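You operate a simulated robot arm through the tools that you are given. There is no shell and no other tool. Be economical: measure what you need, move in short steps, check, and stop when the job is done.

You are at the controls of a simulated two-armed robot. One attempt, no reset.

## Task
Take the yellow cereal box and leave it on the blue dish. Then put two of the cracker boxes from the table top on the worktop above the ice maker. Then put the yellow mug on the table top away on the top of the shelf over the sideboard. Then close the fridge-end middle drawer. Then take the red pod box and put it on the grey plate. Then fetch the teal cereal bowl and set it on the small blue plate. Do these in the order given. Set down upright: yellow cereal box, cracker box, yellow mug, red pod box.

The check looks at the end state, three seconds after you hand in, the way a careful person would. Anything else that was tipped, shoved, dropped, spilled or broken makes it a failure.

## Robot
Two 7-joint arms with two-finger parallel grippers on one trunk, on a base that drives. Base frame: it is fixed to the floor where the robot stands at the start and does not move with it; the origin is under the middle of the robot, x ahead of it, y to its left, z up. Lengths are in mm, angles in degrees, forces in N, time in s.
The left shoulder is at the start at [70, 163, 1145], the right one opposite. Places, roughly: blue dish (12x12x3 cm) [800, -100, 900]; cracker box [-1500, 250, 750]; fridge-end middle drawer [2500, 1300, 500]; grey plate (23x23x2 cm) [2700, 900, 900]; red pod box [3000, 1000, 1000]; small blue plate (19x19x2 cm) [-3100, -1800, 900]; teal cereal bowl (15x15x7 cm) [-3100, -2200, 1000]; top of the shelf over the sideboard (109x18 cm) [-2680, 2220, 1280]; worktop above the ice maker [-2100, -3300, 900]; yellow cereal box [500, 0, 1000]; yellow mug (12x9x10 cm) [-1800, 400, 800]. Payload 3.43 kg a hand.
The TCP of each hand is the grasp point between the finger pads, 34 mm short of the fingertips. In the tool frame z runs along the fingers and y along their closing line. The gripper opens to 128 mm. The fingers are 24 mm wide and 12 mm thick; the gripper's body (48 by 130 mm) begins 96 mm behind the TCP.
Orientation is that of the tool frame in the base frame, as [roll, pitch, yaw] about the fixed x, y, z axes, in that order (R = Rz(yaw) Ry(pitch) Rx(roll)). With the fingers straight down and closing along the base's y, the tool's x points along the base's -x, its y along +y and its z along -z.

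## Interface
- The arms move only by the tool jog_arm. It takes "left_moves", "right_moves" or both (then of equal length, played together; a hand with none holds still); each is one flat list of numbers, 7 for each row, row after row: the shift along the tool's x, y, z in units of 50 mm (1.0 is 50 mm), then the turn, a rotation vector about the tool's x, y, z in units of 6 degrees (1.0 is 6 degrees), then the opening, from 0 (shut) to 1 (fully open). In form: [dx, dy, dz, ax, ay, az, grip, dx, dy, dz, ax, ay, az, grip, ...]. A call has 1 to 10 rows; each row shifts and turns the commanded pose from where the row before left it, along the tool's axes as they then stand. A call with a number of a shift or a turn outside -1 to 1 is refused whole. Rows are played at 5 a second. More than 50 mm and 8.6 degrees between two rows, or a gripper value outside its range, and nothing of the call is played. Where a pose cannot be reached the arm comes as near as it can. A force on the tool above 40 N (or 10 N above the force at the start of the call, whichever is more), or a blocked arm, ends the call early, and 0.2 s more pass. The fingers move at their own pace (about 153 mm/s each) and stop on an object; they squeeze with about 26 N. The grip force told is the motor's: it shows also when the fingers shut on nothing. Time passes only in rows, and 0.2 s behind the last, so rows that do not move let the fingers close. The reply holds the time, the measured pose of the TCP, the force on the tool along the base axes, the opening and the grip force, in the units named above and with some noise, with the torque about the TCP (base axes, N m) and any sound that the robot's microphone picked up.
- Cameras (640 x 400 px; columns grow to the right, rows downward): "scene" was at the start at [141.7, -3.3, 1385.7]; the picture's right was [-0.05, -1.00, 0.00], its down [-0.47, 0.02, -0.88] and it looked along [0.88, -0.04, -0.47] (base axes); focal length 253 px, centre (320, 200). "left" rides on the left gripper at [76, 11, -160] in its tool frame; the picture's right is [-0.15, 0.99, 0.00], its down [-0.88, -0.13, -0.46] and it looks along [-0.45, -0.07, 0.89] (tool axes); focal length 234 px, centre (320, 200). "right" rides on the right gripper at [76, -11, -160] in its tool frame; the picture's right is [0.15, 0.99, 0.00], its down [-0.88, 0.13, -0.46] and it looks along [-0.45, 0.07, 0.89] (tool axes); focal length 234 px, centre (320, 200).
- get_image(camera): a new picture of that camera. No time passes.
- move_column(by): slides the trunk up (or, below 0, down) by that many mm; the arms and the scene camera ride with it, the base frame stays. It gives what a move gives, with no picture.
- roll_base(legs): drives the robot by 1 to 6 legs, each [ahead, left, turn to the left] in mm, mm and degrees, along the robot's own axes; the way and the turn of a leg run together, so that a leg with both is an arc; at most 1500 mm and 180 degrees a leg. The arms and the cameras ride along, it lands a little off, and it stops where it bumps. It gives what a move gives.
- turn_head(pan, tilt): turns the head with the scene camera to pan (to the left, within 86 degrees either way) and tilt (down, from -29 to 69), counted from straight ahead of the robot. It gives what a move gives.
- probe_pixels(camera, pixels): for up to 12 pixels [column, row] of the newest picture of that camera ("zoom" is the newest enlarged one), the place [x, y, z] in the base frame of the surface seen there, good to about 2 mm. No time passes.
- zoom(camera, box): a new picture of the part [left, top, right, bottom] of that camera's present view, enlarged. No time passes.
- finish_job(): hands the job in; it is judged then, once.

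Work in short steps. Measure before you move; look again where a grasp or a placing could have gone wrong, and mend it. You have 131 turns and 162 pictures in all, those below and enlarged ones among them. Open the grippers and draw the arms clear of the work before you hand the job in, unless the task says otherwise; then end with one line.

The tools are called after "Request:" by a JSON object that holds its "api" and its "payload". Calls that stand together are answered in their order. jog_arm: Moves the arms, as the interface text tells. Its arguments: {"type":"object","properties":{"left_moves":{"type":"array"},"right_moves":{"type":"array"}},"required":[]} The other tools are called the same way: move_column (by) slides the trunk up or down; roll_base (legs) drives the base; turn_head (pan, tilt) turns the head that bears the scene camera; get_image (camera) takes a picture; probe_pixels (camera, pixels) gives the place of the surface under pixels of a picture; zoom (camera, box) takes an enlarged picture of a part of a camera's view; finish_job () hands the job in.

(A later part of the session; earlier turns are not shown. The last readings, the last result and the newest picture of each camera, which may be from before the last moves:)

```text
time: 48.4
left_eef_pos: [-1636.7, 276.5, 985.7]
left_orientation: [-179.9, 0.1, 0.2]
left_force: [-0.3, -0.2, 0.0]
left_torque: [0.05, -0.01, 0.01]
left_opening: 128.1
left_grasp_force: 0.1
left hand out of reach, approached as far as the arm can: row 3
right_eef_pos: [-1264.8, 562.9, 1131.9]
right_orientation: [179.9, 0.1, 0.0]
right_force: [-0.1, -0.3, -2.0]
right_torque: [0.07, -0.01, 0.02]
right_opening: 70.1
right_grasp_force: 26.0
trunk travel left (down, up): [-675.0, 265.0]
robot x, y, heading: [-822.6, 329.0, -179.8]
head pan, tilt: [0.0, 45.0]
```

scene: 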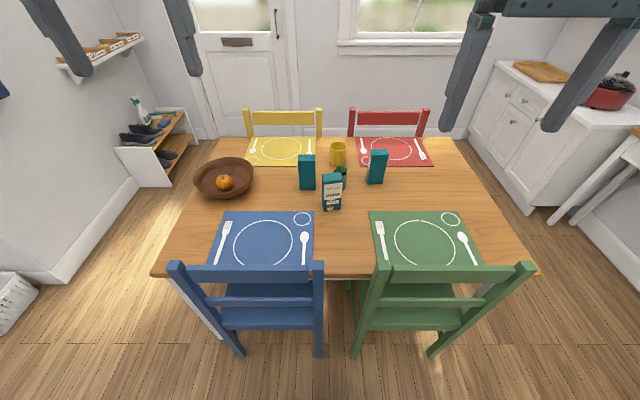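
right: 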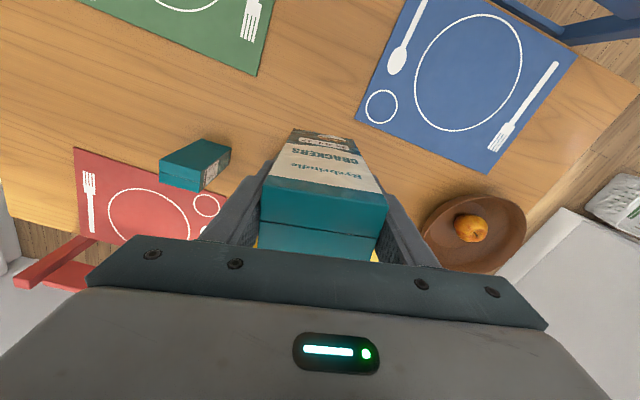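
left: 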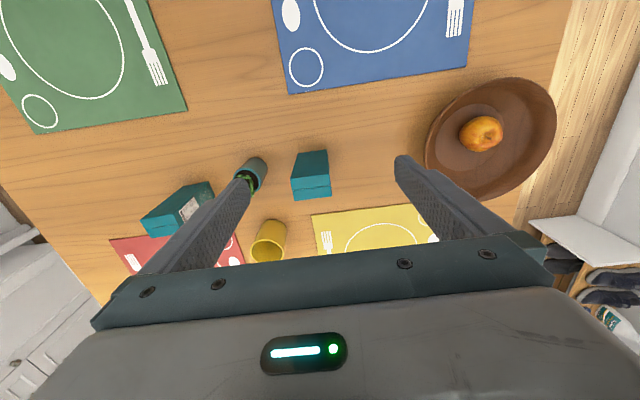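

Good enough (5 mm). Descend to ≈864 and grip.

Request:
{"api": "jog_arm", "payload": {"left_moves": [0, 0, 0.9, 0, 0, 0, 1, 0, 0, 0.9, 0, 0, 0, 1, -0.05, 0.04, 0.64, 0, 0, 0, 1, 0, 0, 0, 0, 0, 0, 1, 0, 0, 0, 0, 0, 0, 0, 0, 0, 0, 0, 0, 0, 0, 0, 0, 0, 0, 0, 0, 0]}}

Request:
{"api": "jog_arm", "payload": {"left_moves": [0, 0, -0.8, 0, 0, 0, 0, 0, 0, -0.9, 0, 0, 0, 0, 0.1, 0, -0.9, 0, 0, 0, 0, 0.5, 0, -0.8, 0, 0, 0, 0, 0.6, 0.5, -0.5, 0, 0, 0, 0, 0.7, 0.6, 0, 0, 0, 0, 0, 0.7, 0.6, 0, 0, 0, 0, 0, 0.7, 0.6, 0, 0, 0, 0, 0, 0.7, 0.6, 0, 0, 0, 0, 0, 0.7, 0.6, 0, 0, 0, 0, 0]}}

Request:
{"api": "get_image", "payload": {"camera": "left"}}

Request:
{"api": "get_image", "payload": {"camera": "scene"}}

```text
time: 50.0
left_eef_pos: [-1633.3, 272.0, 863.5]
left_orientation: [-180.0, 0.0, 0.2]
left_force: [-0.5, -0.1, -0.1]
left_torque: [0.0, -0.03, 0.01]
left_opening: 69.8
left_grasp_force: 26.2
left hand out of reach, approached as far as the arm can: row 3
right_eef_pos: [-1263.3, 563.4, 1130.9]
right_orientation: [179.9, 0.1, -0.1]
right_force: [0.5, -0.5, -1.8]
right_torque: [-0.02, 0.02, -0.01]
right_opening: 70.3
right_grasp_force: 26.0
trunk travel left (down, up): [-675.0, 265.0]
robot x, y, heading: [-820.4, 332.7, -179.7]
head pan, tilt: [0.0, 45.0]
```

```text
time: 52.1
left_eef_pos: [-1395.6, 94.6, 1059.2]
left_orientation: [-179.9, 0.1, 0.2]
left_force: [-0.1, -0.1, -2.5]
left_torque: [0.01, -0.01, 0.01]
left_opening: 69.6
left_grasp_force: 26.0
right_eef_pos: [-1263.2, 563.3, 1131.3]
right_orientation: [180.0, 0.1, 0.0]
right_force: [0.3, -0.9, -1.6]
right_torque: [0.08, 0.02, 0.0]
right_opening: 70.5
right_grasp_force: 25.9
trunk travel left (down, up): [-675.0, 265.0]
robot x, y, heading: [-822.4, 327.9, -179.9]
head pan, tilt: [0.0, 45.0]
```

```text
135 pictures are left
```

left: 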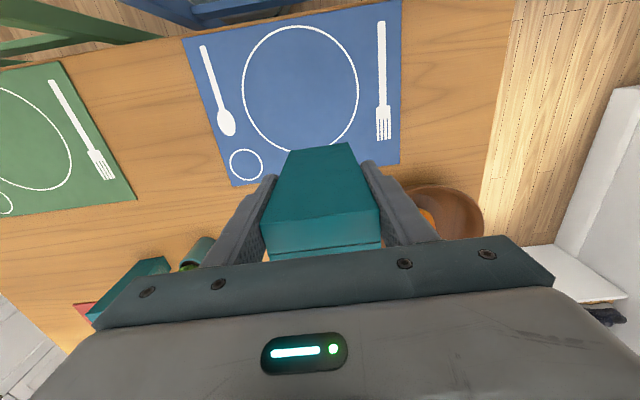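

```text
134 pictures are left
```

scene: 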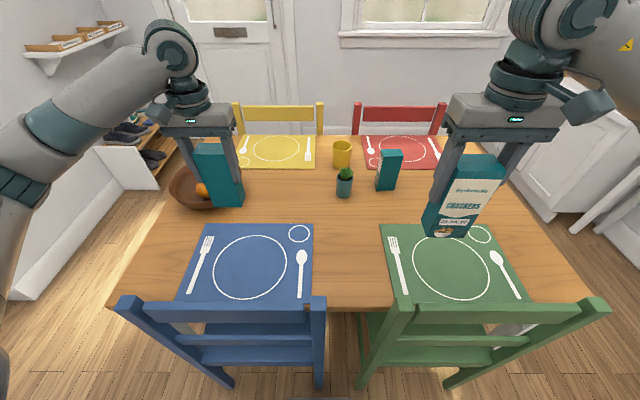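

Both boxes held. I tuck the left hand, back away 300 mm, and look left for the way to the ice maker.

Request:
{"api": "jog_arm", "payload": {"left_moves": [0.6, 0, -0.7, 0, 0, 0, 0, 0.6, 0, -0.7, 0, 0, 0, 0, 0.9, 0, 0, 0, 0, 0, 0]}}

Request:
{"api": "roll_base", "payload": {"legs": [[-350, 0, 0]]}}

Request:
{"api": "turn_head", "payload": {"pan": 70, "tilt": 20}}

Request:
{"api": "get_image", "payload": {"camera": "scene"}}

```text
time: 53.0
left_eef_pos: [-1292.8, 97.2, 1127.6]
left_orientation: [-179.9, 0.2, 0.2]
left_force: [-0.4, -0.3, -1.6]
left_torque: [0.03, -0.02, -0.01]
left_opening: 69.8
left_grasp_force: 26.4
right_eef_pos: [-1264.3, 563.1, 1131.1]
right_orientation: [-180.0, 0.1, 0.0]
right_force: [0.2, 0.1, -2.2]
right_torque: [0.0, 0.0, 0.0]
right_opening: 70.4
right_grasp_force: 25.5
trunk travel left (down, up): [-675.0, 265.0]
robot x, y, heading: [-823.9, 332.6, -179.7]
head pan, tilt: [0.0, 45.0]
```

```text
time: 55.2
left_eef_pos: [-941.5, 97.8, 1127.9]
left_orientation: [180.0, 0.0, 0.4]
left_force: [-0.2, -0.2, -2.1]
left_torque: [0.0, -0.03, 0.02]
left_opening: 69.9
left_grasp_force: 25.8
right_eef_pos: [-912.4, 563.8, 1131.6]
right_orientation: [180.0, 0.1, 0.2]
right_force: [-0.9, 0.2, -2.2]
right_torque: [0.0, 0.0, -0.01]
right_opening: 70.4
right_grasp_force: 25.5
trunk travel left (down, up): [-675.0, 265.0]
robot x, y, heading: [-473.3, 331.3, -179.5]
head pan, tilt: [0.0, 45.0]
```

```text
time: 56.6
left_eef_pos: [-940.5, 98.7, 1128.7]
left_orientation: [-179.9, 0.0, 0.4]
left_force: [-0.3, -0.4, -1.4]
left_torque: [0.03, -0.03, 0.02]
left_opening: 69.9
left_grasp_force: 26.0
right_eef_pos: [-913.7, 564.8, 1130.6]
right_orientation: [180.0, 0.0, 0.2]
right_force: [1.6, 0.3, -2.4]
right_torque: [-0.02, -0.01, 0.03]
right_opening: 70.2
right_grasp_force: 26.1
trunk travel left (down, up): [-675.0, 265.0]
robot x, y, heading: [-471.3, 330.1, -179.3]
head pan, tilt: [70.0, 20.0]
```

```text
133 pictures are left
```

scene: 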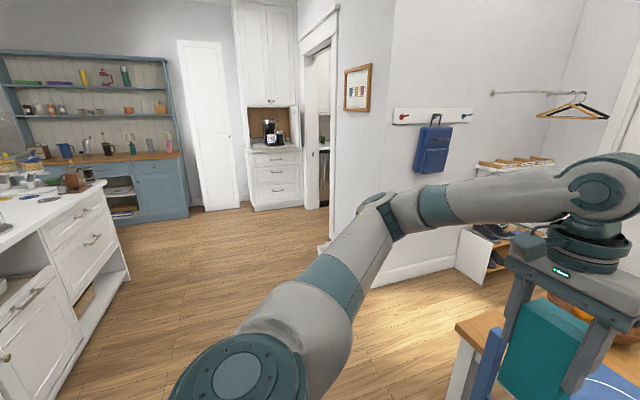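

A passage leads along -y with a doorway at (320,110). I measure floor and doorway points.

Request:
{"api": "probe_pixels", "payload": {"camera": "scene", "pixels": [[305, 207], [331, 212], [318, 170], [326, 242], [245, 205], [120, 225], [130, 275], [105, 185], [380, 285], [330, 207], [312, 207], [324, 130]]}}

Request:
{"api": "zoom", "payload": {"camera": "scene", "box": [200, 0, 400, 260]}}

```text
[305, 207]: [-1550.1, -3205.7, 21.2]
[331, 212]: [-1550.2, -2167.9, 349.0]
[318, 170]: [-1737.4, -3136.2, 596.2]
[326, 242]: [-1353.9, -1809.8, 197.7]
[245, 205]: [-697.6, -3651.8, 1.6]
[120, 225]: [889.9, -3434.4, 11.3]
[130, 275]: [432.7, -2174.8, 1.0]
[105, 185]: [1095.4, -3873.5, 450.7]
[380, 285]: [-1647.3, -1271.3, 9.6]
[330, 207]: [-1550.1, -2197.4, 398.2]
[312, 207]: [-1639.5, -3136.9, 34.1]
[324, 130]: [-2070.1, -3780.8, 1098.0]
```

```text
1.54 times, centred on (300, 130) of scene
```

zoom: 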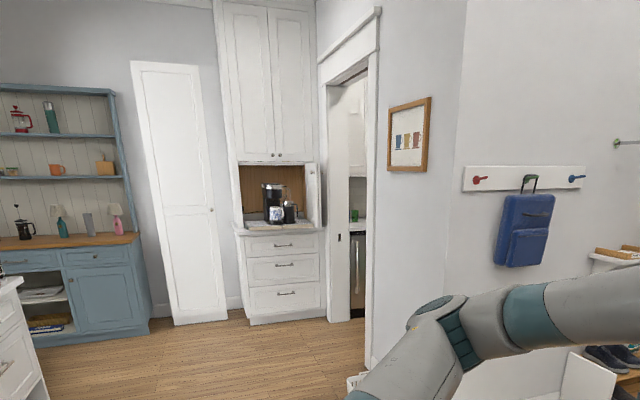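

The doorway is in the wall x=-1550, roughly y -2200 to -3200, and the ice maker is just beyond at (-1740,-3136). I sidestep left along the clear floor to y≈-2650.

Request:
{"api": "roll_base", "payload": {"legs": [[0, 1500, 0], [0, 1480, 0]]}}

Request:
{"api": "turn_head", "payload": {"pan": 0, "tilt": 25}}

Request:
{"api": "get_image", "payload": {"camera": "scene"}}

```text
time: 71.1
left_eef_pos: [-934.8, -2901.2, 1128.4]
left_orientation: [180.0, 0.1, 0.5]
left_force: [-0.6, 0.3, -2.3]
left_torque: [0.0, -0.02, -0.01]
left_opening: 69.7
left_grasp_force: 26.3
right_eef_pos: [-908.1, -2432.4, 1131.5]
right_orientation: [179.9, 0.0, 0.3]
right_force: [0.3, 0.2, -2.6]
right_torque: [-0.01, -0.02, 0.01]
right_opening: 70.0
right_grasp_force: 26.1
trunk travel left (down, up): [-675.0, 265.0]
robot x, y, heading: [-461.9, -2666.4, -179.4]
head pan, tilt: [70.0, 20.0]
```

```text
time: 72.5
left_eef_pos: [-933.8, -2900.3, 1127.7]
left_orientation: [-180.0, 0.1, 0.5]
left_force: [1.0, 0.0, -2.4]
left_torque: [0.0, -0.01, -0.02]
left_opening: 69.8
left_grasp_force: 25.8
right_eef_pos: [-907.9, -2433.9, 1130.5]
right_orientation: [-180.0, 0.1, 0.3]
right_force: [0.8, -0.4, -1.6]
right_torque: [-0.01, 0.02, -0.05]
right_opening: 70.0
right_grasp_force: 26.4
trunk travel left (down, up): [-675.0, 265.0]
robot x, y, heading: [-467.1, -2666.5, -179.6]
head pan, tilt: [0.0, 25.0]
```

```text
131 pictures are left
```

scene: 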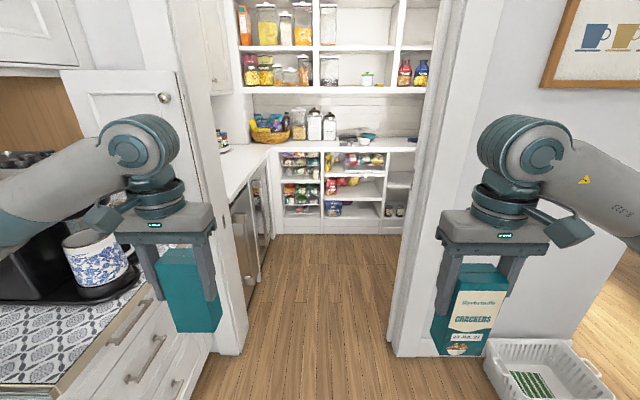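

The pantry doorway is ahead; I measure its jambs, the worktop, and obstacles.

Request:
{"api": "probe_pixels", "payload": {"camera": "scene", "pixels": [[228, 352], [244, 335], [394, 345], [405, 355], [268, 235], [232, 168], [240, 230], [262, 150], [400, 232], [490, 345], [150, 195], [375, 145]]}}

Request:
{"api": "zoom", "payload": {"camera": "scene", "box": [190, 90, 430, 290]}}

```text
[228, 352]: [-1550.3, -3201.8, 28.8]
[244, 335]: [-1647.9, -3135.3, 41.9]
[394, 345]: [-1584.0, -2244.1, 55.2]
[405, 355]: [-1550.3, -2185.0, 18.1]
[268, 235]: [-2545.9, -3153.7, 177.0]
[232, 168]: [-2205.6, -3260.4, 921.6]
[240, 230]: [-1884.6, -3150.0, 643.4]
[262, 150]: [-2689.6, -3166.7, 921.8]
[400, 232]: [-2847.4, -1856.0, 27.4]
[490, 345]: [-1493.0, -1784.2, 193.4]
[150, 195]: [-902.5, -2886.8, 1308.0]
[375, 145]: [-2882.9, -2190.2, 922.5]
```

```text
2.00 times, centred on (310, 190) of scene
```

zoom: 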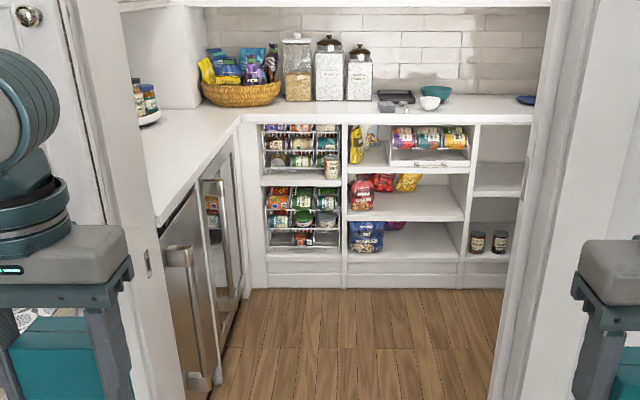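

Clear width is y -3135…-2244 (890 mm). I check how far my elbows stick out and where the open cabinet door on the left is.

Request:
{"api": "probe_pixels", "payload": {"camera": "scene", "pixels": [[5, 215], [80, 160], [635, 200], [100, 90], [165, 100], [60, 390], [30, 340]]}}

Request:
{"api": "turn_head", "payload": {"pan": 75, "tilt": 40}}

Request:
{"api": "get_image", "payload": {"camera": "scene"}}

```text
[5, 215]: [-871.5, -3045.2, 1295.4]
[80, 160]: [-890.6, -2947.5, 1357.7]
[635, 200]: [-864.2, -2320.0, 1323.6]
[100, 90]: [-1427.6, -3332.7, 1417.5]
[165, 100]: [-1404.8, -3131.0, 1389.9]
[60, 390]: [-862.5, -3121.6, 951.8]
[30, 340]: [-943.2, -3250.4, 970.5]
```

```text
time: 74.0
left_eef_pos: [-935.4, -2901.1, 1128.6]
left_orientation: [180.0, 0.1, 0.6]
left_force: [0.0, 0.6, -2.1]
left_torque: [0.01, -0.03, -0.04]
left_opening: 70.0
left_grasp_force: 26.1
right_eef_pos: [-907.9, -2433.4, 1131.2]
right_orientation: [180.0, 0.1, 0.3]
right_force: [0.1, 0.0, -2.3]
right_torque: [0.03, 0.0, -0.02]
right_opening: 69.8
right_grasp_force: 26.4
trunk travel left (down, up): [-675.0, 265.0]
robot x, y, heading: [-462.2, -2665.1, -179.6]
head pan, tilt: [75.0, 40.0]
```

```text
129 pictures are left
```

scene: 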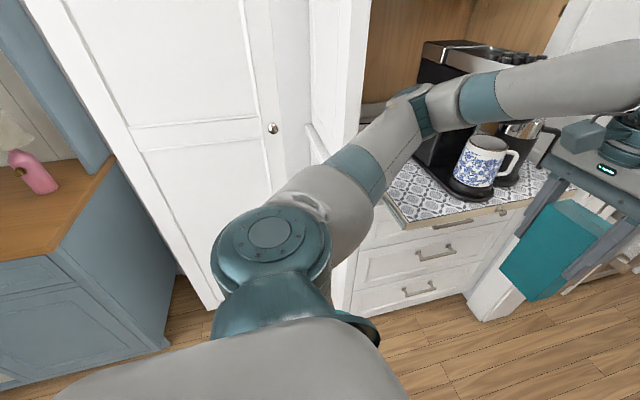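

Request:
{"api": "probe_pixels", "payload": {"camera": "scene", "pixels": [[400, 110], [385, 150], [430, 85], [470, 100], [230, 260]]}}

```text
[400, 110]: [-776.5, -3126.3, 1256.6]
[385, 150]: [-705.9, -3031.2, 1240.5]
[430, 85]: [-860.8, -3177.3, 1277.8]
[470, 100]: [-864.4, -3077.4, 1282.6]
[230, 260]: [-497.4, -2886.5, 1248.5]
```

Elbows stick out ±525 mm — too wide for the 890 mm doorway. I stretch both hands forward and slightly inward to pull the elbows in.

Request:
{"api": "jog_arm", "payload": {"left_moves": [-0.95, -0.25, 0, 0, 0, 0, 0, -0.95, -0.25, 0, 0, 0, 0, 0, -0.95, -0.25, 0, 0, 0, 0, 0, -0.95, -0.25, 0, 0, 0, 0, 0, -0.95, -0.25, 0, 0, 0, 0, 0, -0.95, -0.25, 0, 0, 0, 0, 0], "right_moves": [-0.95, 0.25, 0, 0, 0, 0, 0, -0.95, 0.25, 0, 0, 0, 0, 0, -0.95, 0.25, 0, 0, 0, 0, 0, -0.95, 0.25, 0, 0, 0, 0, 0, -0.95, 0.25, 0, 0, 0, 0, 0, -0.95, 0.25, 0, 0, 0, 0, 0]}}

Request:
{"api": "get_image", "payload": {"camera": "scene"}}

```text
time: 75.4
left_eef_pos: [-1224.5, -2826.5, 1126.6]
left_orientation: [180.0, -0.1, 0.5]
left_force: [-0.4, -1.1, -2.4]
left_torque: [0.01, -0.11, 0.0]
left_opening: 69.7
left_grasp_force: 26.2
right_eef_pos: [-1196.1, -2509.9, 1129.6]
right_orientation: [-180.0, -0.2, 0.5]
right_force: [-0.4, -0.3, -1.9]
right_torque: [-0.01, -0.05, 0.0]
right_opening: 69.6
right_grasp_force: 25.9
trunk travel left (down, up): [-675.0, 265.0]
robot x, y, heading: [-469.7, -2667.3, -179.6]
head pan, tilt: [75.0, 40.0]
```

```text
128 pictures are left
```

scene: 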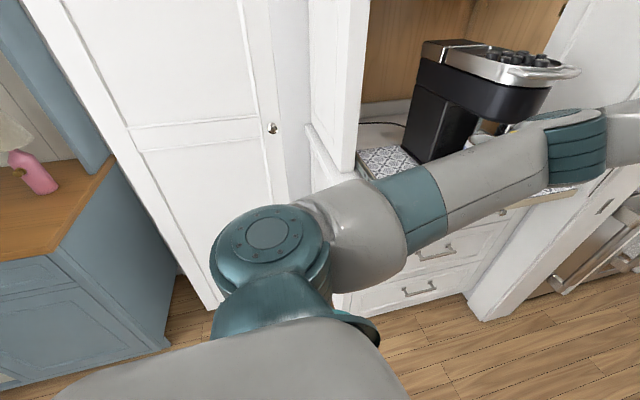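

Request:
{"api": "probe_pixels", "payload": {"camera": "scene", "pixels": [[560, 115], [580, 180], [540, 125], [480, 150], [605, 120]]}}

Request:
{"api": "turn_head", "payload": {"pan": 0, "tilt": 35}}

Request:
{"api": "get_image", "payload": {"camera": "scene"}}

```text
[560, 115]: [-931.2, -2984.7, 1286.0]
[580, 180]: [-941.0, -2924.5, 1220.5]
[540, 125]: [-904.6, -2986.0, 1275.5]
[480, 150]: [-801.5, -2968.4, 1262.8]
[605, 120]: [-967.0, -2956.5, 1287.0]
```

```text
time: 76.8
left_eef_pos: [-1220.9, -2827.9, 1129.7]
left_orientation: [-180.0, 0.1, 0.5]
left_force: [0.5, 0.5, -1.8]
left_torque: [0.02, -0.02, 0.02]
left_opening: 69.6
left_grasp_force: 25.6
right_eef_pos: [-1193.5, -2510.1, 1132.8]
right_orientation: [180.0, 0.1, 0.4]
right_force: [0.6, 0.6, -1.1]
right_torque: [0.01, 0.0, 0.01]
right_opening: 69.6
right_grasp_force: 25.8
trunk travel left (down, up): [-675.0, 265.0]
robot x, y, heading: [-465.4, -2667.0, -179.5]
head pan, tilt: [0.0, 35.0]
```

```text
127 pictures are left
```

scene: 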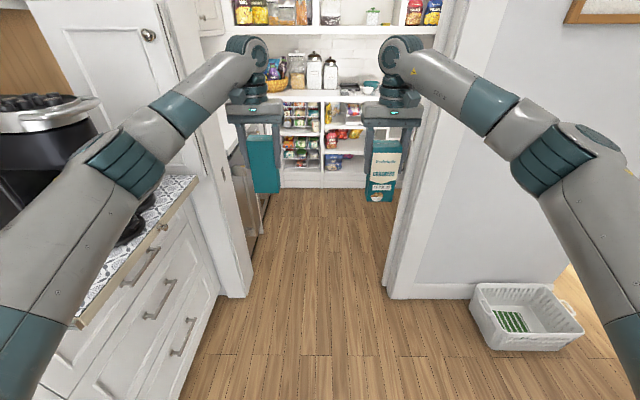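

Elbow half-width is now ~355 mm. I centre on the doorway (y=-2690), square up and drive in 1150 mm.

Request:
{"api": "roll_base", "payload": {"legs": [[0, 22, -0.5], [1150, 0, 0]]}}

Request:
{"api": "turn_head", "payload": {"pan": 55, "tilt": 30}}

Request:
{"api": "get_image", "payload": {"camera": "scene"}}

```text
time: 83.1
left_eef_pos: [-2374.3, -2846.4, 1130.1]
left_orientation: [-179.9, 0.1, 0.1]
left_force: [-1.1, -0.1, -1.7]
left_torque: [0.0, -0.04, 0.01]
left_opening: 69.7
left_grasp_force: 25.7
right_eef_pos: [-2342.8, -2528.6, 1132.0]
right_orientation: [180.0, 0.1, -0.2]
right_force: [-0.2, 0.0, -2.6]
right_torque: [-0.01, 0.02, 0.03]
right_opening: 69.6
right_grasp_force: 26.0
trunk travel left (down, up): [-675.0, 265.0]
robot x, y, heading: [-1616.0, -2688.6, -179.9]
head pan, tilt: [0.0, 35.0]
```

```text
time: 84.3
left_eef_pos: [-2374.4, -2846.9, 1130.5]
left_orientation: [-179.9, 0.1, 0.1]
left_force: [0.3, -1.0, -2.2]
left_torque: [-0.03, 0.0, 0.03]
left_opening: 70.0
left_grasp_force: 25.8
right_eef_pos: [-2344.4, -2529.3, 1131.0]
right_orientation: [-180.0, 0.1, -0.1]
right_force: [0.3, 0.3, -2.1]
right_torque: [0.02, -0.03, 0.03]
right_opening: 69.9
right_grasp_force: 25.5
trunk travel left (down, up): [-675.0, 265.0]
robot x, y, heading: [-1617.0, -2689.0, -179.8]
head pan, tilt: [55.0, 30.0]
```

```text
126 pictures are left
```

scene: 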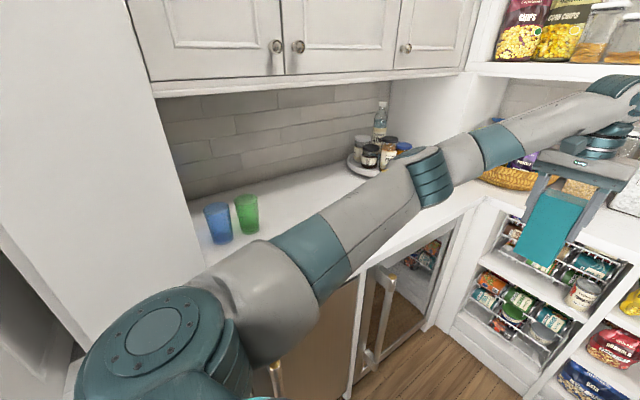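

Worktop has blue/green glasses at (220,220) and a spice tray at (375,155), with wall cabinets above. I measure the free area.

Request:
{"api": "probe_pixels", "payload": {"camera": "scene", "pixels": [[216, 238], [248, 228], [355, 170], [300, 210], [160, 90], [285, 75], [465, 68], [345, 205], [430, 215], [360, 290], [400, 80], [310, 180]]}}

```text
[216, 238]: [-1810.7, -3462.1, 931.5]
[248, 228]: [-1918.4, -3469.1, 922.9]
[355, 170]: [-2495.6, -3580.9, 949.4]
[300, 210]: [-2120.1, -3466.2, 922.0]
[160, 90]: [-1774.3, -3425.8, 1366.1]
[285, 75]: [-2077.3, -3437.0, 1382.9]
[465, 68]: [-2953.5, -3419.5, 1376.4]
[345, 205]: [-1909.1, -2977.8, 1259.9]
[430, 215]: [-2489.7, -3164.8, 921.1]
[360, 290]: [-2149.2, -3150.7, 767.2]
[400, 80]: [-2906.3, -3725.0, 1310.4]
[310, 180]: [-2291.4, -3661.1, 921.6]
```

Plan: drive 350 mm further, retract hands to ~620 mm, then continue to x≈-2200 and turn to face the worktop.

Request:
{"api": "roll_base", "payload": {"legs": [[350, 0, 0]]}}

Request:
{"api": "jog_arm", "payload": {"left_moves": [0.9, 0, 0, 0, 0, 0, 0, 0.95, 0, 0, 0, 0, 0, 0, 0.95, 0, 0, 0, 0, 0, 0], "right_moves": [0.95, 0, 0, 0, 0, 0, 0, 0.95, 0, 0, 0, 0, 0, 0, 0.3, 0, 0, 0, 0, 0, 0]}}

Request:
{"api": "turn_head", "payload": {"pan": 0, "tilt": 25}}

Request:
{"api": "get_image", "payload": {"camera": "scene"}}

```text
time: 86.6
left_eef_pos: [-2722.2, -2853.0, 1129.6]
left_orientation: [180.0, 0.0, 0.5]
left_force: [-0.3, 0.6, -2.2]
left_torque: [0.01, 0.0, -0.04]
left_opening: 69.7
left_grasp_force: 25.8
right_eef_pos: [-2692.9, -2534.9, 1131.4]
right_orientation: [-180.0, 0.2, 0.3]
right_force: [-0.5, 0.2, -2.0]
right_torque: [0.0, -0.01, 0.02]
right_opening: 69.9
right_grasp_force: 25.7
trunk travel left (down, up): [-675.0, 265.0]
robot x, y, heading: [-1967.2, -2691.0, -179.5]
head pan, tilt: [55.0, 30.0]
```

```text
time: 87.4
left_eef_pos: [-2582.1, -2852.4, 1130.9]
left_orientation: [-180.0, 0.1, 0.5]
left_force: [-0.3, -0.1, -1.9]
left_torque: [0.0, -0.02, -0.04]
left_opening: 69.8
left_grasp_force: 26.1
right_eef_pos: [-2582.2, -2536.1, 1133.0]
right_orientation: [-180.0, 0.0, 0.2]
right_force: [0.3, 0.4, -2.2]
right_torque: [0.02, 0.01, 0.02]
right_opening: 69.6
right_grasp_force: 26.2
trunk travel left (down, up): [-675.0, 265.0]
robot x, y, heading: [-1968.6, -2690.0, -179.5]
head pan, tilt: [55.0, 30.0]
```

```text
time: 88.7
left_eef_pos: [-2583.4, -2851.2, 1131.3]
left_orientation: [-180.0, 0.1, 0.4]
left_force: [0.1, 1.1, -2.1]
left_torque: [0.02, -0.04, 0.0]
left_opening: 69.8
left_grasp_force: 25.6
right_eef_pos: [-2582.9, -2535.3, 1132.1]
right_orientation: [180.0, 0.0, 0.3]
right_force: [-0.4, -0.1, -1.8]
right_torque: [0.02, 0.05, -0.01]
right_opening: 69.8
right_grasp_force: 25.8
trunk travel left (down, up): [-675.0, 265.0]
robot x, y, heading: [-1966.1, -2690.5, -179.3]
head pan, tilt: [0.0, 25.0]
```

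```text
125 pictures are left
```

scene: 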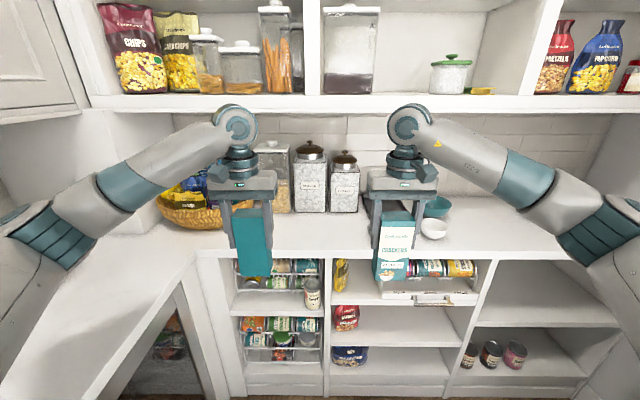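

I check the basket and jar positions against the swing circle.

Request:
{"api": "probe_pixels", "payload": {"camera": "scene", "pixels": [[165, 205], [215, 225], [195, 190], [276, 175], [430, 228], [345, 205], [150, 105], [310, 205], [20, 115], [440, 205]]}}

```text
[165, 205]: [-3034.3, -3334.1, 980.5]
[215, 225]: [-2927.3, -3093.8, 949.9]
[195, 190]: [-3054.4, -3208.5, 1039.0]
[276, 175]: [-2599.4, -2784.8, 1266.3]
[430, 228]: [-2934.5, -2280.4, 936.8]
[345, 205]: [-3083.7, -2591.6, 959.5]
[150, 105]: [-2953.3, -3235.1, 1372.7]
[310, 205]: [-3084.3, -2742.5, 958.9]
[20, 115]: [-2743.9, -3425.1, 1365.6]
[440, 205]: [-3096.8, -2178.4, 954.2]
```

Nothing within the swing circle. Drive 230 mm and turn left 90°.

Request:
{"api": "roll_base", "payload": {"legs": [[230, 0, -0.6], [0, 0, 90]]}}

Request:
{"api": "turn_head", "payload": {"pan": 0, "tilt": 45}}

Request:
{"api": "get_image", "payload": {"camera": "scene"}}

```text
time: 94.2
left_eef_pos: [-2074.5, -3315.5, 1128.3]
left_orientation: [179.6, -0.2, 87.2]
left_force: [-0.4, 0.2, -2.5]
left_torque: [0.02, 0.01, 0.02]
left_opening: 69.9
left_grasp_force: 26.1
right_eef_pos: [-2382.8, -3303.3, 1130.8]
right_orientation: [179.7, -0.1, 87.7]
right_force: [0.3, 0.5, -1.9]
right_torque: [-0.01, 0.0, -0.02]
right_opening: 69.7
right_grasp_force: 26.0
trunk travel left (down, up): [-675.0, 265.0]
robot x, y, heading: [-2194.6, -2690.2, -92.1]
head pan, tilt: [0.0, 25.0]
stopped in leg 2: the robot was blocked; the commanded pose is now the measured one
```

```text
time: 95.0
left_eef_pos: [-2074.7, -3316.9, 1127.9]
left_orientation: [179.5, -0.2, 87.5]
left_force: [0.9, 0.2, -1.7]
left_torque: [0.05, -0.02, 0.01]
left_opening: 69.6
left_grasp_force: 26.4
right_eef_pos: [-2384.5, -3305.7, 1130.0]
right_orientation: [179.5, -0.1, 87.8]
right_force: [0.3, 0.7, -2.5]
right_torque: [0.0, 0.01, -0.01]
right_opening: 69.8
right_grasp_force: 25.5
trunk travel left (down, up): [-675.0, 265.0]
robot x, y, heading: [-2194.1, -2697.2, -92.2]
head pan, tilt: [0.0, 45.0]
```

```text
124 pictures are left
```

scene: 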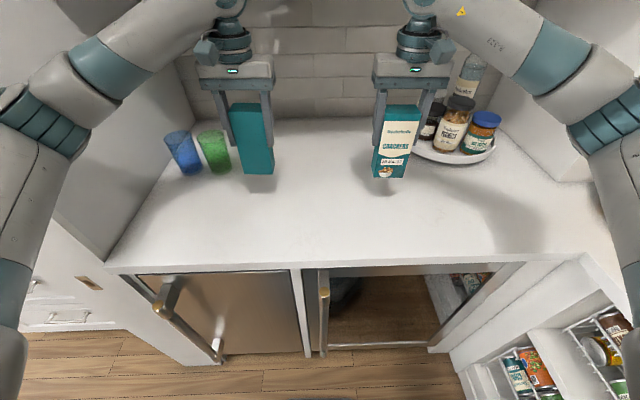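

The turn stopped 2° short — something touches, probably the left elbow by the white panel. I measure it.

Request:
{"api": "probe_pixels", "payload": {"camera": "scene", "pixels": [[75, 130], [40, 105], [10, 95], [100, 200], [60, 190], [240, 10], [180, 90], [120, 245], [210, 100], [186, 165], [215, 165]]}}

Request:
{"api": "turn_head", "payload": {"pan": 50, "tilt": 20}}

Request:
{"api": "get_image", "payload": {"camera": "scene"}}

```text
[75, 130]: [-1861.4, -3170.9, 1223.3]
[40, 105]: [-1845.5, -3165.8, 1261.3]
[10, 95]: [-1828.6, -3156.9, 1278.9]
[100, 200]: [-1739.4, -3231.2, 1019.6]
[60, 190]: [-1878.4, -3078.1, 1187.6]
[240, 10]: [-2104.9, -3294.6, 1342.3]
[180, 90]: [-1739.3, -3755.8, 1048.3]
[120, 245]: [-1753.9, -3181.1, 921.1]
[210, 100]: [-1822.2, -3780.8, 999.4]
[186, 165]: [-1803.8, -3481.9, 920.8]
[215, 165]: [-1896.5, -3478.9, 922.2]
```

```text
time: 96.2
left_eef_pos: [-2073.4, -3317.0, 1128.5]
left_orientation: [179.6, -0.2, 87.6]
left_force: [-0.7, -0.3, -2.2]
left_torque: [0.01, 0.0, -0.01]
left_opening: 69.8
left_grasp_force: 25.9
right_eef_pos: [-2383.1, -3305.0, 1127.2]
right_orientation: [179.6, -0.1, 87.9]
right_force: [0.5, -0.6, -1.6]
right_torque: [0.02, 0.01, 0.03]
right_opening: 70.0
right_grasp_force: 25.9
trunk travel left (down, up): [-675.0, 265.0]
robot x, y, heading: [-2197.0, -2690.0, -91.6]
head pan, tilt: [50.0, 20.0]
```

```text
123 pictures are left
```

scene: 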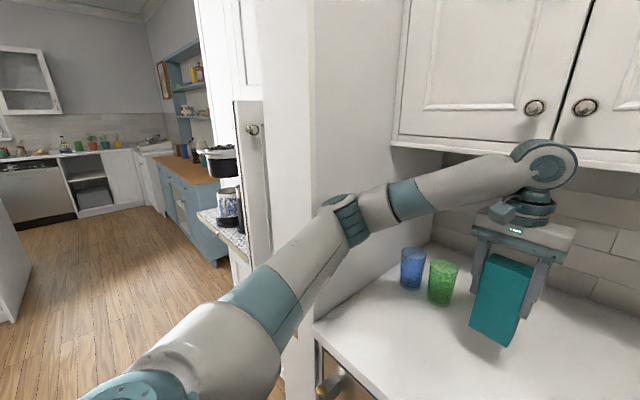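

Elbow and panel are close but forces are nil; heading is only ~2° off, so I place from here. Worktop is 922, box bottom is 113 below TCP: lower the left box toward TCP z≈1037.

Request:
{"api": "jog_arm", "payload": {"left_moves": [0, 0, 0.9, 0, 0, 0, 0, 0, 0, 0.7, 0, 0, 0, 0, 0, 0, 0.1, 0, 0, 0, 0, 0, 0, 0.08, 0, 0, 0, 0, 0, 0, 0, 0, 0, 0, 0]}}

Request:
{"api": "turn_head", "payload": {"pan": 5, "tilt": 45}}

Request:
{"api": "zoom", "payload": {"camera": "scene", "box": [160, 40, 480, 240]}}

```text
time: 97.4
left_eef_pos: [-2078.9, -3310.4, 1043.3]
left_orientation: [179.1, 0.1, 87.5]
left_force: [0.2, 0.3, -2.0]
left_torque: [0.04, 0.02, 0.02]
left_opening: 69.8
left_grasp_force: 26.0
right_eef_pos: [-2391.1, -3298.9, 1130.8]
right_orientation: [179.3, 0.2, 87.9]
right_force: [-0.1, -0.2, -2.8]
right_torque: [-0.02, -0.02, 0.0]
right_opening: 69.8
right_grasp_force: 25.8
trunk travel left (down, up): [-675.0, 265.0]
robot x, y, heading: [-2194.8, -2692.5, -91.7]
head pan, tilt: [50.0, 20.0]
```

```text
time: 98.5
left_eef_pos: [-2079.5, -3311.4, 1044.7]
left_orientation: [179.1, 0.1, 87.6]
left_force: [-0.1, 0.3, -1.7]
left_torque: [0.03, 0.01, 0.01]
left_opening: 70.1
left_grasp_force: 25.9
right_eef_pos: [-2390.4, -3299.7, 1132.0]
right_orientation: [179.2, 0.2, 87.9]
right_force: [-0.2, 0.1, -2.4]
right_torque: [-0.02, 0.01, 0.03]
right_opening: 69.7
right_grasp_force: 26.0
trunk travel left (down, up): [-675.0, 265.0]
robot x, y, heading: [-2197.6, -2693.7, -91.9]
head pan, tilt: [5.0, 45.0]
```

```text
2.00 times, centred on (320, 140) of scene
```

zoom: 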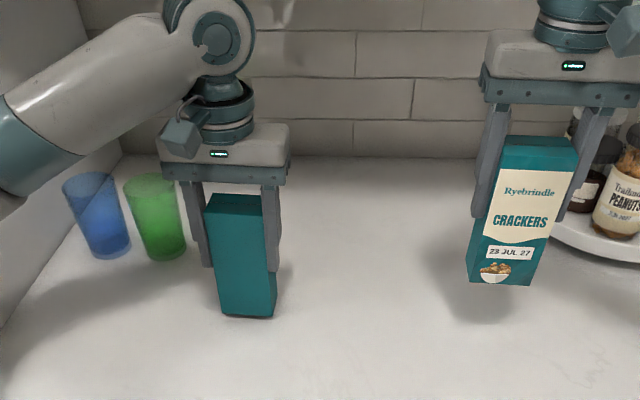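

Both tools show ~0.8° tilt: the robot is being pushed by a contact (left elbow/panel). I lift 20 mm and shift the base 60 mm to its right to free it.

Request:
{"api": "jog_arm", "payload": {"left_moves": [0, 0, -0.5, 0, 0, 0, 0, 0, 0, 0, 0, 0, 0, 0]}}

Request:
{"api": "roll_base", "payload": {"legs": [[0, -60, 0]]}}

Request:
{"api": "turn_head", "payload": {"pan": 60, "tilt": 45}}

Request:
{"api": "get_image", "payload": {"camera": "scene"}}

```text
time: 99.1
left_eef_pos: [-2075.8, -3312.8, 1064.9]
left_orientation: [179.5, -0.1, 87.4]
left_force: [0.2, -1.0, -1.5]
left_torque: [0.01, 0.03, -0.01]
left_opening: 69.7
left_grasp_force: 26.3
right_eef_pos: [-2386.5, -3301.4, 1130.7]
right_orientation: [179.6, 0.1, 87.9]
right_force: [-0.3, 0.4, -2.0]
right_torque: [-0.03, 0.03, 0.0]
right_opening: 69.8
right_grasp_force: 25.7
trunk travel left (down, up): [-675.0, 265.0]
robot x, y, heading: [-2198.3, -2692.9, -91.6]
head pan, tilt: [5.0, 45.0]
```

```text
time: 100.0
left_eef_pos: [-2121.8, -3314.1, 1064.3]
left_orientation: [-179.9, -0.2, 87.8]
left_force: [1.0, 0.6, -1.4]
left_torque: [0.02, 0.05, 0.02]
left_opening: 69.9
left_grasp_force: 26.1
right_eef_pos: [-2432.6, -3301.4, 1132.9]
right_orientation: [-179.9, 0.0, 88.0]
right_force: [-0.5, -0.8, -2.7]
right_torque: [0.03, 0.04, 0.01]
right_opening: 69.7
right_grasp_force: 26.0
trunk travel left (down, up): [-675.0, 265.0]
robot x, y, heading: [-2253.4, -2691.4, -91.8]
head pan, tilt: [5.0, 45.0]
```

```text
time: 101.3
left_eef_pos: [-2126.0, -3312.9, 1064.7]
left_orientation: [179.8, -0.1, 87.8]
left_force: [-0.5, 0.2, -2.9]
left_torque: [0.02, -0.04, -0.01]
left_opening: 69.6
left_grasp_force: 26.3
right_eef_pos: [-2436.2, -3301.9, 1130.3]
right_orientation: [179.9, 0.1, 88.1]
right_force: [0.0, -0.2, -2.2]
right_torque: [-0.03, -0.01, -0.01]
right_opening: 69.9
right_grasp_force: 26.1
trunk travel left (down, up): [-675.0, 265.0]
robot x, y, heading: [-2254.9, -2691.0, -91.4]
head pan, tilt: [60.0, 45.0]
```

```text
121 pictures are left
```

scene: 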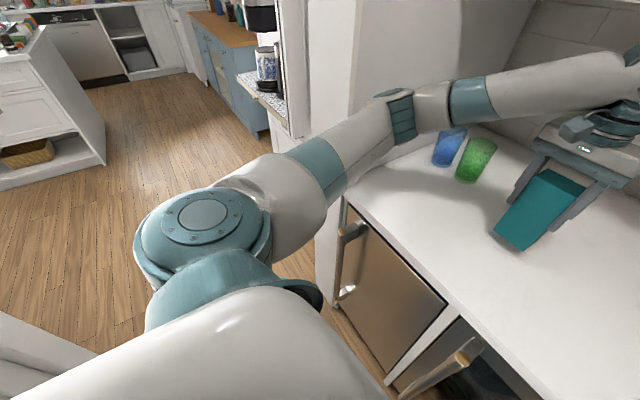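

Freed. I move the left hand 35 mm toward +x and lower, watching tilt.

Request:
{"api": "jog_arm", "payload": {"left_moves": [0, 0.35, 0, 0, 0, 0, 0, 0, 0.35, 0, 0, 0, 0, 0, 0, 0, 0.42, 0, 0, 0, 0, 0, 0, 0.08, 0, 0, 0, 0, 0, 0, 0, 0, 0, 0, 0]}}

```text
time: 102.5
left_eef_pos: [-2088.9, -3315.5, 1039.8]
left_orientation: [179.9, 0.0, 87.8]
left_force: [-0.1, 0.1, -1.7]
left_torque: [0.05, 0.0, 0.0]
left_opening: 69.9
left_grasp_force: 25.8
right_eef_pos: [-2435.6, -3302.7, 1132.6]
right_orientation: [180.0, 0.1, 88.0]
right_force: [0.2, 1.1, -2.4]
right_torque: [0.03, -0.02, 0.01]
right_opening: 69.7
right_grasp_force: 25.6
trunk travel left (down, up): [-675.0, 265.0]
robot x, y, heading: [-2255.7, -2690.2, -91.7]
head pan, tilt: [60.0, 45.0]
```

No tilt now. I lower the last few millimetres to touch.

Request:
{"api": "jog_arm", "payload": {"left_moves": [0, 0, 0.06, 0, 0, 0, 0, 0, 0, 0.04, 0, 0, 0, 0, 0, 0, 0, 0, 0, 0, 0]}}

```text
time: 103.3
left_eef_pos: [-2088.3, -3314.4, 1035.0]
left_orientation: [179.9, -0.2, 87.7]
left_force: [0.8, -0.1, -2.4]
left_torque: [0.07, -0.03, 0.03]
left_opening: 69.7
left_grasp_force: 25.7
right_eef_pos: [-2437.0, -3301.4, 1131.6]
right_orientation: [-180.0, 0.1, 88.1]
right_force: [0.9, -0.6, -2.7]
right_torque: [0.03, 0.01, 0.01]
right_opening: 69.7
right_grasp_force: 26.4
trunk travel left (down, up): [-675.0, 265.0]
robot x, y, heading: [-2254.8, -2691.2, -91.7]
head pan, tilt: [60.0, 45.0]
```

Request:
{"api": "jog_arm", "payload": {"left_moves": [0, 0, 0.04, 0, 0, 0, 0, 0, 0, 0.03, 0, 0, 0, 0, 0, 0, 0, 0, 0, 0, 0]}}

```text
time: 104.1
left_eef_pos: [-2089.1, -3314.6, 1032.1]
left_orientation: [179.8, -0.1, 87.8]
left_force: [0.6, -1.5, 4.3]
left_torque: [-0.03, 0.09, 0.01]
left_opening: 69.8
left_grasp_force: 26.2
right_eef_pos: [-2436.9, -3300.8, 1132.8]
right_orientation: [-180.0, 0.1, 88.1]
right_force: [0.7, -0.1, -1.8]
right_torque: [-0.01, 0.0, 0.01]
right_opening: 69.8
right_grasp_force: 25.8
trunk travel left (down, up): [-675.0, 265.0]
robot x, y, heading: [-2254.0, -2690.9, -91.8]
head pan, tilt: [60.0, 45.0]
```

Touching at z 1032. I open the left hand, raise it, and shift it a bit outward.

Request:
{"api": "jog_arm", "payload": {"left_moves": [0, 0, -0.03, 0, 0, 0, 0.75, 0, 0, 0, 0, 0, 0, 0.85, 0, 0, -0.5, 0, 0, 0, 0.85, 0, 0, -0.9, 0, 0, 0, 0.85, 0, 0, -0.9, 0, 0, 0, 0.85, 0, 0, -0.9, 0, 0, 0, 0.85, 0, 0.5, 0, 0, 0, 0, 0.85, 0, 0.5, 0, 0, 0, 0, 0.85, 0, 0.5, 0, 0, 0, 0, 0.85]}}

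Request:
{"api": "turn_head", "payload": {"pan": 5, "tilt": 45}}

Request:
{"api": "get_image", "payload": {"camera": "scene"}}

```text
time: 106.1
left_eef_pos: [-2016.4, -3317.1, 1194.9]
left_orientation: [179.8, 0.0, 87.8]
left_force: [0.2, 0.1, 0.1]
left_torque: [-0.01, 0.02, 0.05]
left_opening: 109.1
left_grasp_force: 0.2
right_eef_pos: [-2438.2, -3299.8, 1132.6]
right_orientation: [179.9, 0.1, 88.1]
right_force: [0.1, -0.1, -1.9]
right_torque: [-0.01, 0.04, -0.03]
right_opening: 69.7
right_grasp_force: 26.4
trunk travel left (down, up): [-675.0, 265.0]
robot x, y, heading: [-2257.9, -2691.7, -91.7]
head pan, tilt: [60.0, 45.0]
```

```text
time: 107.3
left_eef_pos: [-2016.6, -3317.6, 1194.1]
left_orientation: [179.9, -0.1, 87.8]
left_force: [-0.4, 0.3, 1.3]
left_torque: [0.01, 0.0, 0.01]
left_opening: 108.9
left_grasp_force: 0.1
right_eef_pos: [-2437.0, -3300.7, 1132.0]
right_orientation: [179.9, 0.1, 88.0]
right_force: [0.4, 1.1, -2.9]
right_torque: [-0.05, 0.02, 0.02]
right_opening: 70.1
right_grasp_force: 26.0
trunk travel left (down, up): [-675.0, 265.0]
robot x, y, heading: [-2254.3, -2692.6, -91.8]
head pan, tilt: [5.0, 45.0]
```

```text
120 pictures are left
```

scene: 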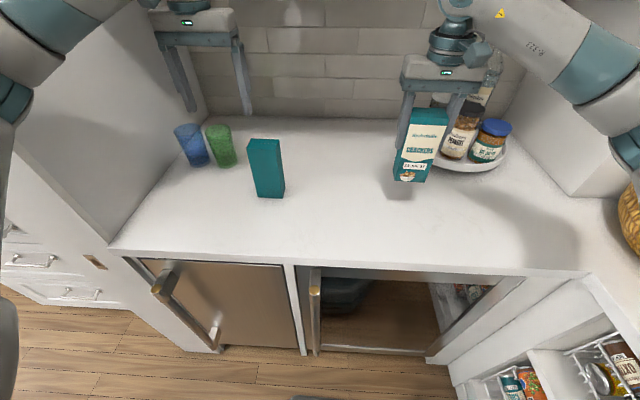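

Left box stands. Now the right hand comes back 95 mm, then across to (-2135,-3215).

Request:
{"api": "jog_arm", "payload": {"right_moves": [0.95, 0, 0, 0, 0, 0, 0, 0.95, 0, 0, 0, 0, 0, 0, 0, 0.853, 0, 0, 0, 0, 0, 0, 0.853, 0, 0, 0, 0, 0, 0, 0.853, 0, 0, 0, 0, 0, 0, 0.853, 0, 0, 0, 0, 0, 0, 0.853, 0, 0, 0, 0, 0, 0, 0.853, 0, 0, 0, 0, 0, 0, 0.853, 0, 0, 0, 0, 0, 0, 0, 0, 0, 0, 0, 0]}}

Request:
{"api": "get_image", "payload": {"camera": "scene"}}

```text
time: 109.5
left_eef_pos: [-2015.2, -3315.2, 1193.8]
left_orientation: [-180.0, 0.0, 87.9]
left_force: [-0.2, -0.2, -0.9]
left_torque: [-0.03, 0.02, -0.03]
left_opening: 108.6
left_grasp_force: 0.0
right_eef_pos: [-2137.0, -3215.0, 1131.8]
right_orientation: [179.9, 0.1, 87.9]
right_force: [0.1, -0.1, -2.1]
right_torque: [0.02, 0.01, 0.0]
right_opening: 69.9
right_grasp_force: 26.2
trunk travel left (down, up): [-675.0, 265.0]
robot x, y, heading: [-2255.3, -2693.2, -91.5]
head pan, tilt: [5.0, 45.0]
```

```text
119 pictures are left
```

scene: 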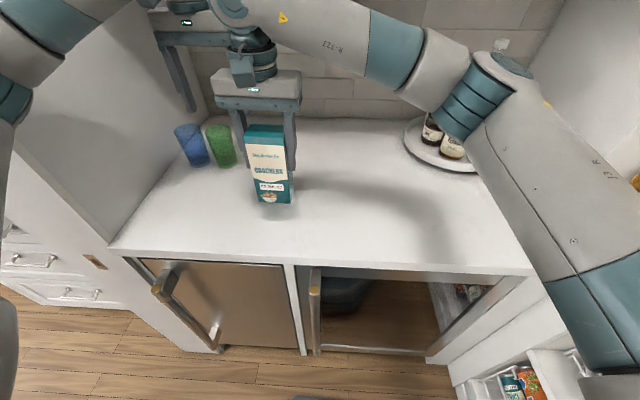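

Lower the right box gently to contact.

Request:
{"api": "jog_arm", "payload": {"right_moves": [0, 0, 0.9, 0, 0, 0, 0, 0, 0, 0.8, 0, 0, 0, 0, 0, 0, 0.1, 0, 0, 0, 0, 0, 0, 0.1, 0, 0, 0, 0, 0, 0, 0.06, 0, 0, 0, 0, 0, 0, 0.04, 0, 0, 0, 0, 0, 0, 0, 0, 0, 0, 0]}}

```text
time: 111.1
left_eef_pos: [-2015.1, -3314.9, 1193.7]
left_orientation: [179.9, 0.0, 87.8]
left_force: [0.3, -0.2, 0.3]
left_torque: [0.01, -0.03, 0.03]
left_opening: 109.0
left_grasp_force: 0.1
right_eef_pos: [-2135.7, -3216.0, 1032.0]
right_orientation: [180.0, 0.1, 87.9]
right_force: [0.2, 0.0, -2.1]
right_torque: [-0.01, -0.01, 0.0]
right_opening: 69.9
right_grasp_force: 25.6
trunk travel left (down, up): [-675.0, 265.0]
robot x, y, heading: [-2255.3, -2692.5, -91.7]
head pan, tilt: [5.0, 45.0]
```

Request:
{"api": "jog_arm", "payload": {"right_moves": [0, 0, 0.04, 0, 0, 0, 0, 0, 0, 0.03, 0, 0, 0, 0, 0, 0, 0, 0, 0, 0, 0]}}

```text
time: 111.9
left_eef_pos: [-2014.7, -3314.9, 1195.2]
left_orientation: [180.0, -0.1, 87.8]
left_force: [-0.2, 0.2, 1.1]
left_torque: [-0.01, 0.0, 0.0]
left_opening: 108.8
left_grasp_force: 0.0
right_eef_pos: [-2136.1, -3215.6, 1031.7]
right_orientation: [179.9, 0.3, 88.1]
right_force: [-4.8, 1.1, 21.8]
right_torque: [0.11, 1.35, 0.01]
right_opening: 70.3
right_grasp_force: 25.7
trunk travel left (down, up): [-675.0, 265.0]
robot x, y, heading: [-2249.8, -2692.8, -91.6]
head pan, tilt: [5.0, 45.0]
```

Contact (22 N). Ease, open, and raise the right hand.

Request:
{"api": "jog_arm", "payload": {"right_moves": [0, 0, -0.04, 0, 0, 0, 0, 0, 0, 0, 0, 0, 0, 0.75, 0, 0, 0, 0, 0, 0, 0.85, 0, 0, -0.5, 0, 0, 0, 0.85, 0, 0, -0.9, 0, 0, 0, 0.85, 0, 0, -0.9, 0, 0, 0, 0.85, 0, 0, -0.9, 0, 0, 0, 0.85]}}

Request:
{"api": "jog_arm", "payload": {"right_moves": [0, -0.85, 0, 0, 0, 0, 0.85, 0, -0.85, 0, 0, 0, 0, 0.85, 0, -0.85, 0, 0, 0, 0, 0.85, 0, -0.85, 0, 0, 0, 0, 0.85, 0, -0.85, 0, 0, 0, 0, 0.85]}}

Request:
{"api": "get_image", "payload": {"camera": "scene"}}

```text
time: 113.5
left_eef_pos: [-2013.7, -3315.3, 1194.7]
left_orientation: [179.8, -0.1, 87.8]
left_force: [-0.3, -0.6, 0.5]
left_torque: [0.03, 0.0, 0.01]
left_opening: 108.6
left_grasp_force: 0.0
right_eef_pos: [-2135.9, -3214.5, 1191.2]
right_orientation: [179.9, 0.1, 88.0]
right_force: [-0.3, -0.2, -0.1]
right_torque: [-0.01, -0.01, -0.01]
right_opening: 108.9
right_grasp_force: 0.0
trunk travel left (down, up): [-675.0, 265.0]
robot x, y, heading: [-2251.2, -2691.6, -91.4]
head pan, tilt: [5.0, 45.0]
```

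```text
time: 114.7
left_eef_pos: [-2015.7, -3317.0, 1194.6]
left_orientation: [179.8, 0.0, 87.8]
left_force: [-0.1, -0.6, -0.3]
left_torque: [0.02, 0.01, -0.01]
left_opening: 109.1
left_grasp_force: 0.0
right_eef_pos: [-2348.4, -3208.4, 1192.1]
right_orientation: [179.9, 0.1, 88.0]
right_force: [1.5, -0.1, 0.4]
right_torque: [-0.04, 0.04, 0.02]
right_opening: 108.7
right_grasp_force: 0.0
trunk travel left (down, up): [-675.0, 265.0]
robot x, y, heading: [-2256.6, -2690.8, -91.6]
head pan, tilt: [5.0, 45.0]
```

```text
118 pictures are left
```

scene: 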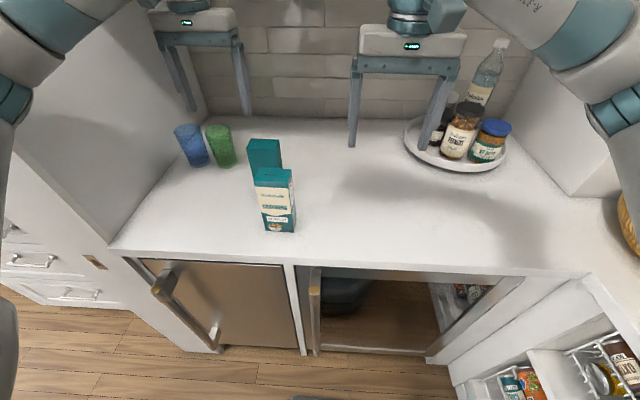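

Both boxes stand on the worktop above the ice maker. I turn back to face -x, back up, stretch the arms and leave through the doorway.

Request:
{"api": "roll_base", "payload": {"legs": [[0, 0, -88.4], [-290, 0, 0]]}}

Request:
{"api": "turn_head", "payload": {"pan": 0, "tilt": 35}}

Request:
{"api": "get_image", "payload": {"camera": "scene"}}

```text
time: 120.5
left_eef_pos: [-2583.1, -2952.4, 1193.1]
left_orientation: [180.0, -0.1, -0.4]
left_force: [-0.2, 0.1, -0.5]
left_torque: [0.04, -0.01, 0.03]
left_opening: 108.8
left_grasp_force: 0.0
right_eef_pos: [-2486.3, -2618.0, 1191.0]
right_orientation: [180.0, -0.1, 0.0]
right_force: [-0.2, 0.2, -1.1]
right_torque: [0.02, 0.02, 0.0]
right_opening: 109.1
right_grasp_force: 0.1
trunk travel left (down, up): [-675.0, 265.0]
robot x, y, heading: [-1967.8, -2689.1, -179.6]
head pan, tilt: [5.0, 45.0]
```

```text
time: 121.2
left_eef_pos: [-2582.5, -2952.8, 1194.1]
left_orientation: [179.8, -0.1, -0.3]
left_force: [0.5, 0.4, -0.5]
left_torque: [0.01, -0.01, 0.0]
left_opening: 108.9
left_grasp_force: 0.0
right_eef_pos: [-2485.6, -2618.0, 1191.8]
right_orientation: [180.0, 0.1, -0.1]
right_force: [0.6, -0.1, -0.2]
right_torque: [0.0, 0.01, 0.01]
right_opening: 108.7
right_grasp_force: 0.0
trunk travel left (down, up): [-675.0, 265.0]
robot x, y, heading: [-1965.3, -2689.5, -179.6]
head pan, tilt: [0.0, 35.0]
```

```text
117 pictures are left
```

scene: 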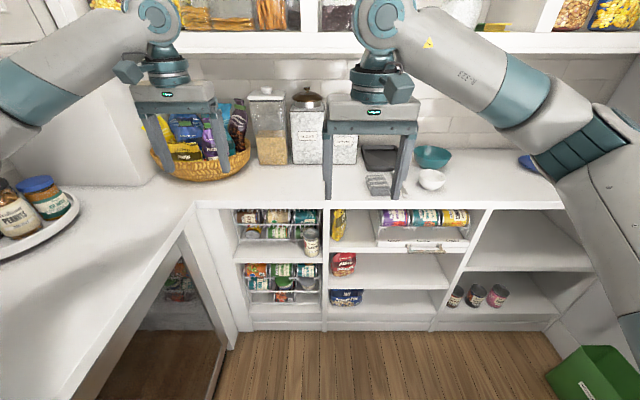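

I stretch the arms to narrow the elbows, then reverse out 1500 mm.

Request:
{"api": "jog_arm", "payload": {"left_moves": [-0.56, -0.41, 0, 0, 0, 0, 0.85, -0.56, -0.41, 0, 0, 0, 0, 0.85, -0.56, -0.41, 0, 0, 0, 0, 0.85, -0.56, -0.41, 0, 0, 0, 0, 0.85, -0.56, -0.41, 0, 0, 0, 0, 0.85], "right_moves": [-0.94, -0.33, 0, 0, 0, 0, 0.85, -0.94, -0.33, 0, 0, 0, 0, 0.85, -0.94, -0.33, 0, 0, 0, 0, 0.85, -0.94, -0.33, 0, 0, 0, 0, 0.85, -0.94, -0.33, 0, 0, 0, 0, 0.85]}}

Request:
{"api": "roll_base", "payload": {"legs": [[-1500, 0, -0.4]]}}

```text
time: 122.4
left_eef_pos: [-2723.8, -2848.5, 1191.3]
left_orientation: [180.0, -0.2, -0.2]
left_force: [0.4, 0.0, -0.3]
left_torque: [0.0, 0.0, -0.03]
left_opening: 108.9
left_grasp_force: 0.0
right_eef_pos: [-2723.1, -2533.4, 1192.2]
right_orientation: [-180.0, 0.1, 0.0]
right_force: [0.2, 1.8, 0.2]
right_torque: [-0.02, -0.02, 0.03]
right_opening: 109.0
right_grasp_force: 0.1
trunk travel left (down, up): [-675.0, 265.0]
robot x, y, heading: [-1964.5, -2689.2, -179.8]
head pan, tilt: [0.0, 35.0]
```

```text
time: 129.8
left_eef_pos: [-1229.6, -2843.9, 1192.2]
left_orientation: [179.9, 0.0, 0.1]
left_force: [-0.8, 0.6, 0.6]
left_torque: [0.01, 0.0, -0.02]
left_opening: 108.6
left_grasp_force: 0.1
right_eef_pos: [-1229.4, -2529.6, 1192.1]
right_orientation: [-180.0, 0.1, 0.3]
right_force: [-0.2, -0.1, -0.4]
right_torque: [0.01, 0.01, -0.01]
right_opening: 108.6
right_grasp_force: 0.1
trunk travel left (down, up): [-675.0, 265.0]
robot x, y, heading: [-471.0, -2684.2, -179.2]
head pan, tilt: [0.0, 35.0]
```

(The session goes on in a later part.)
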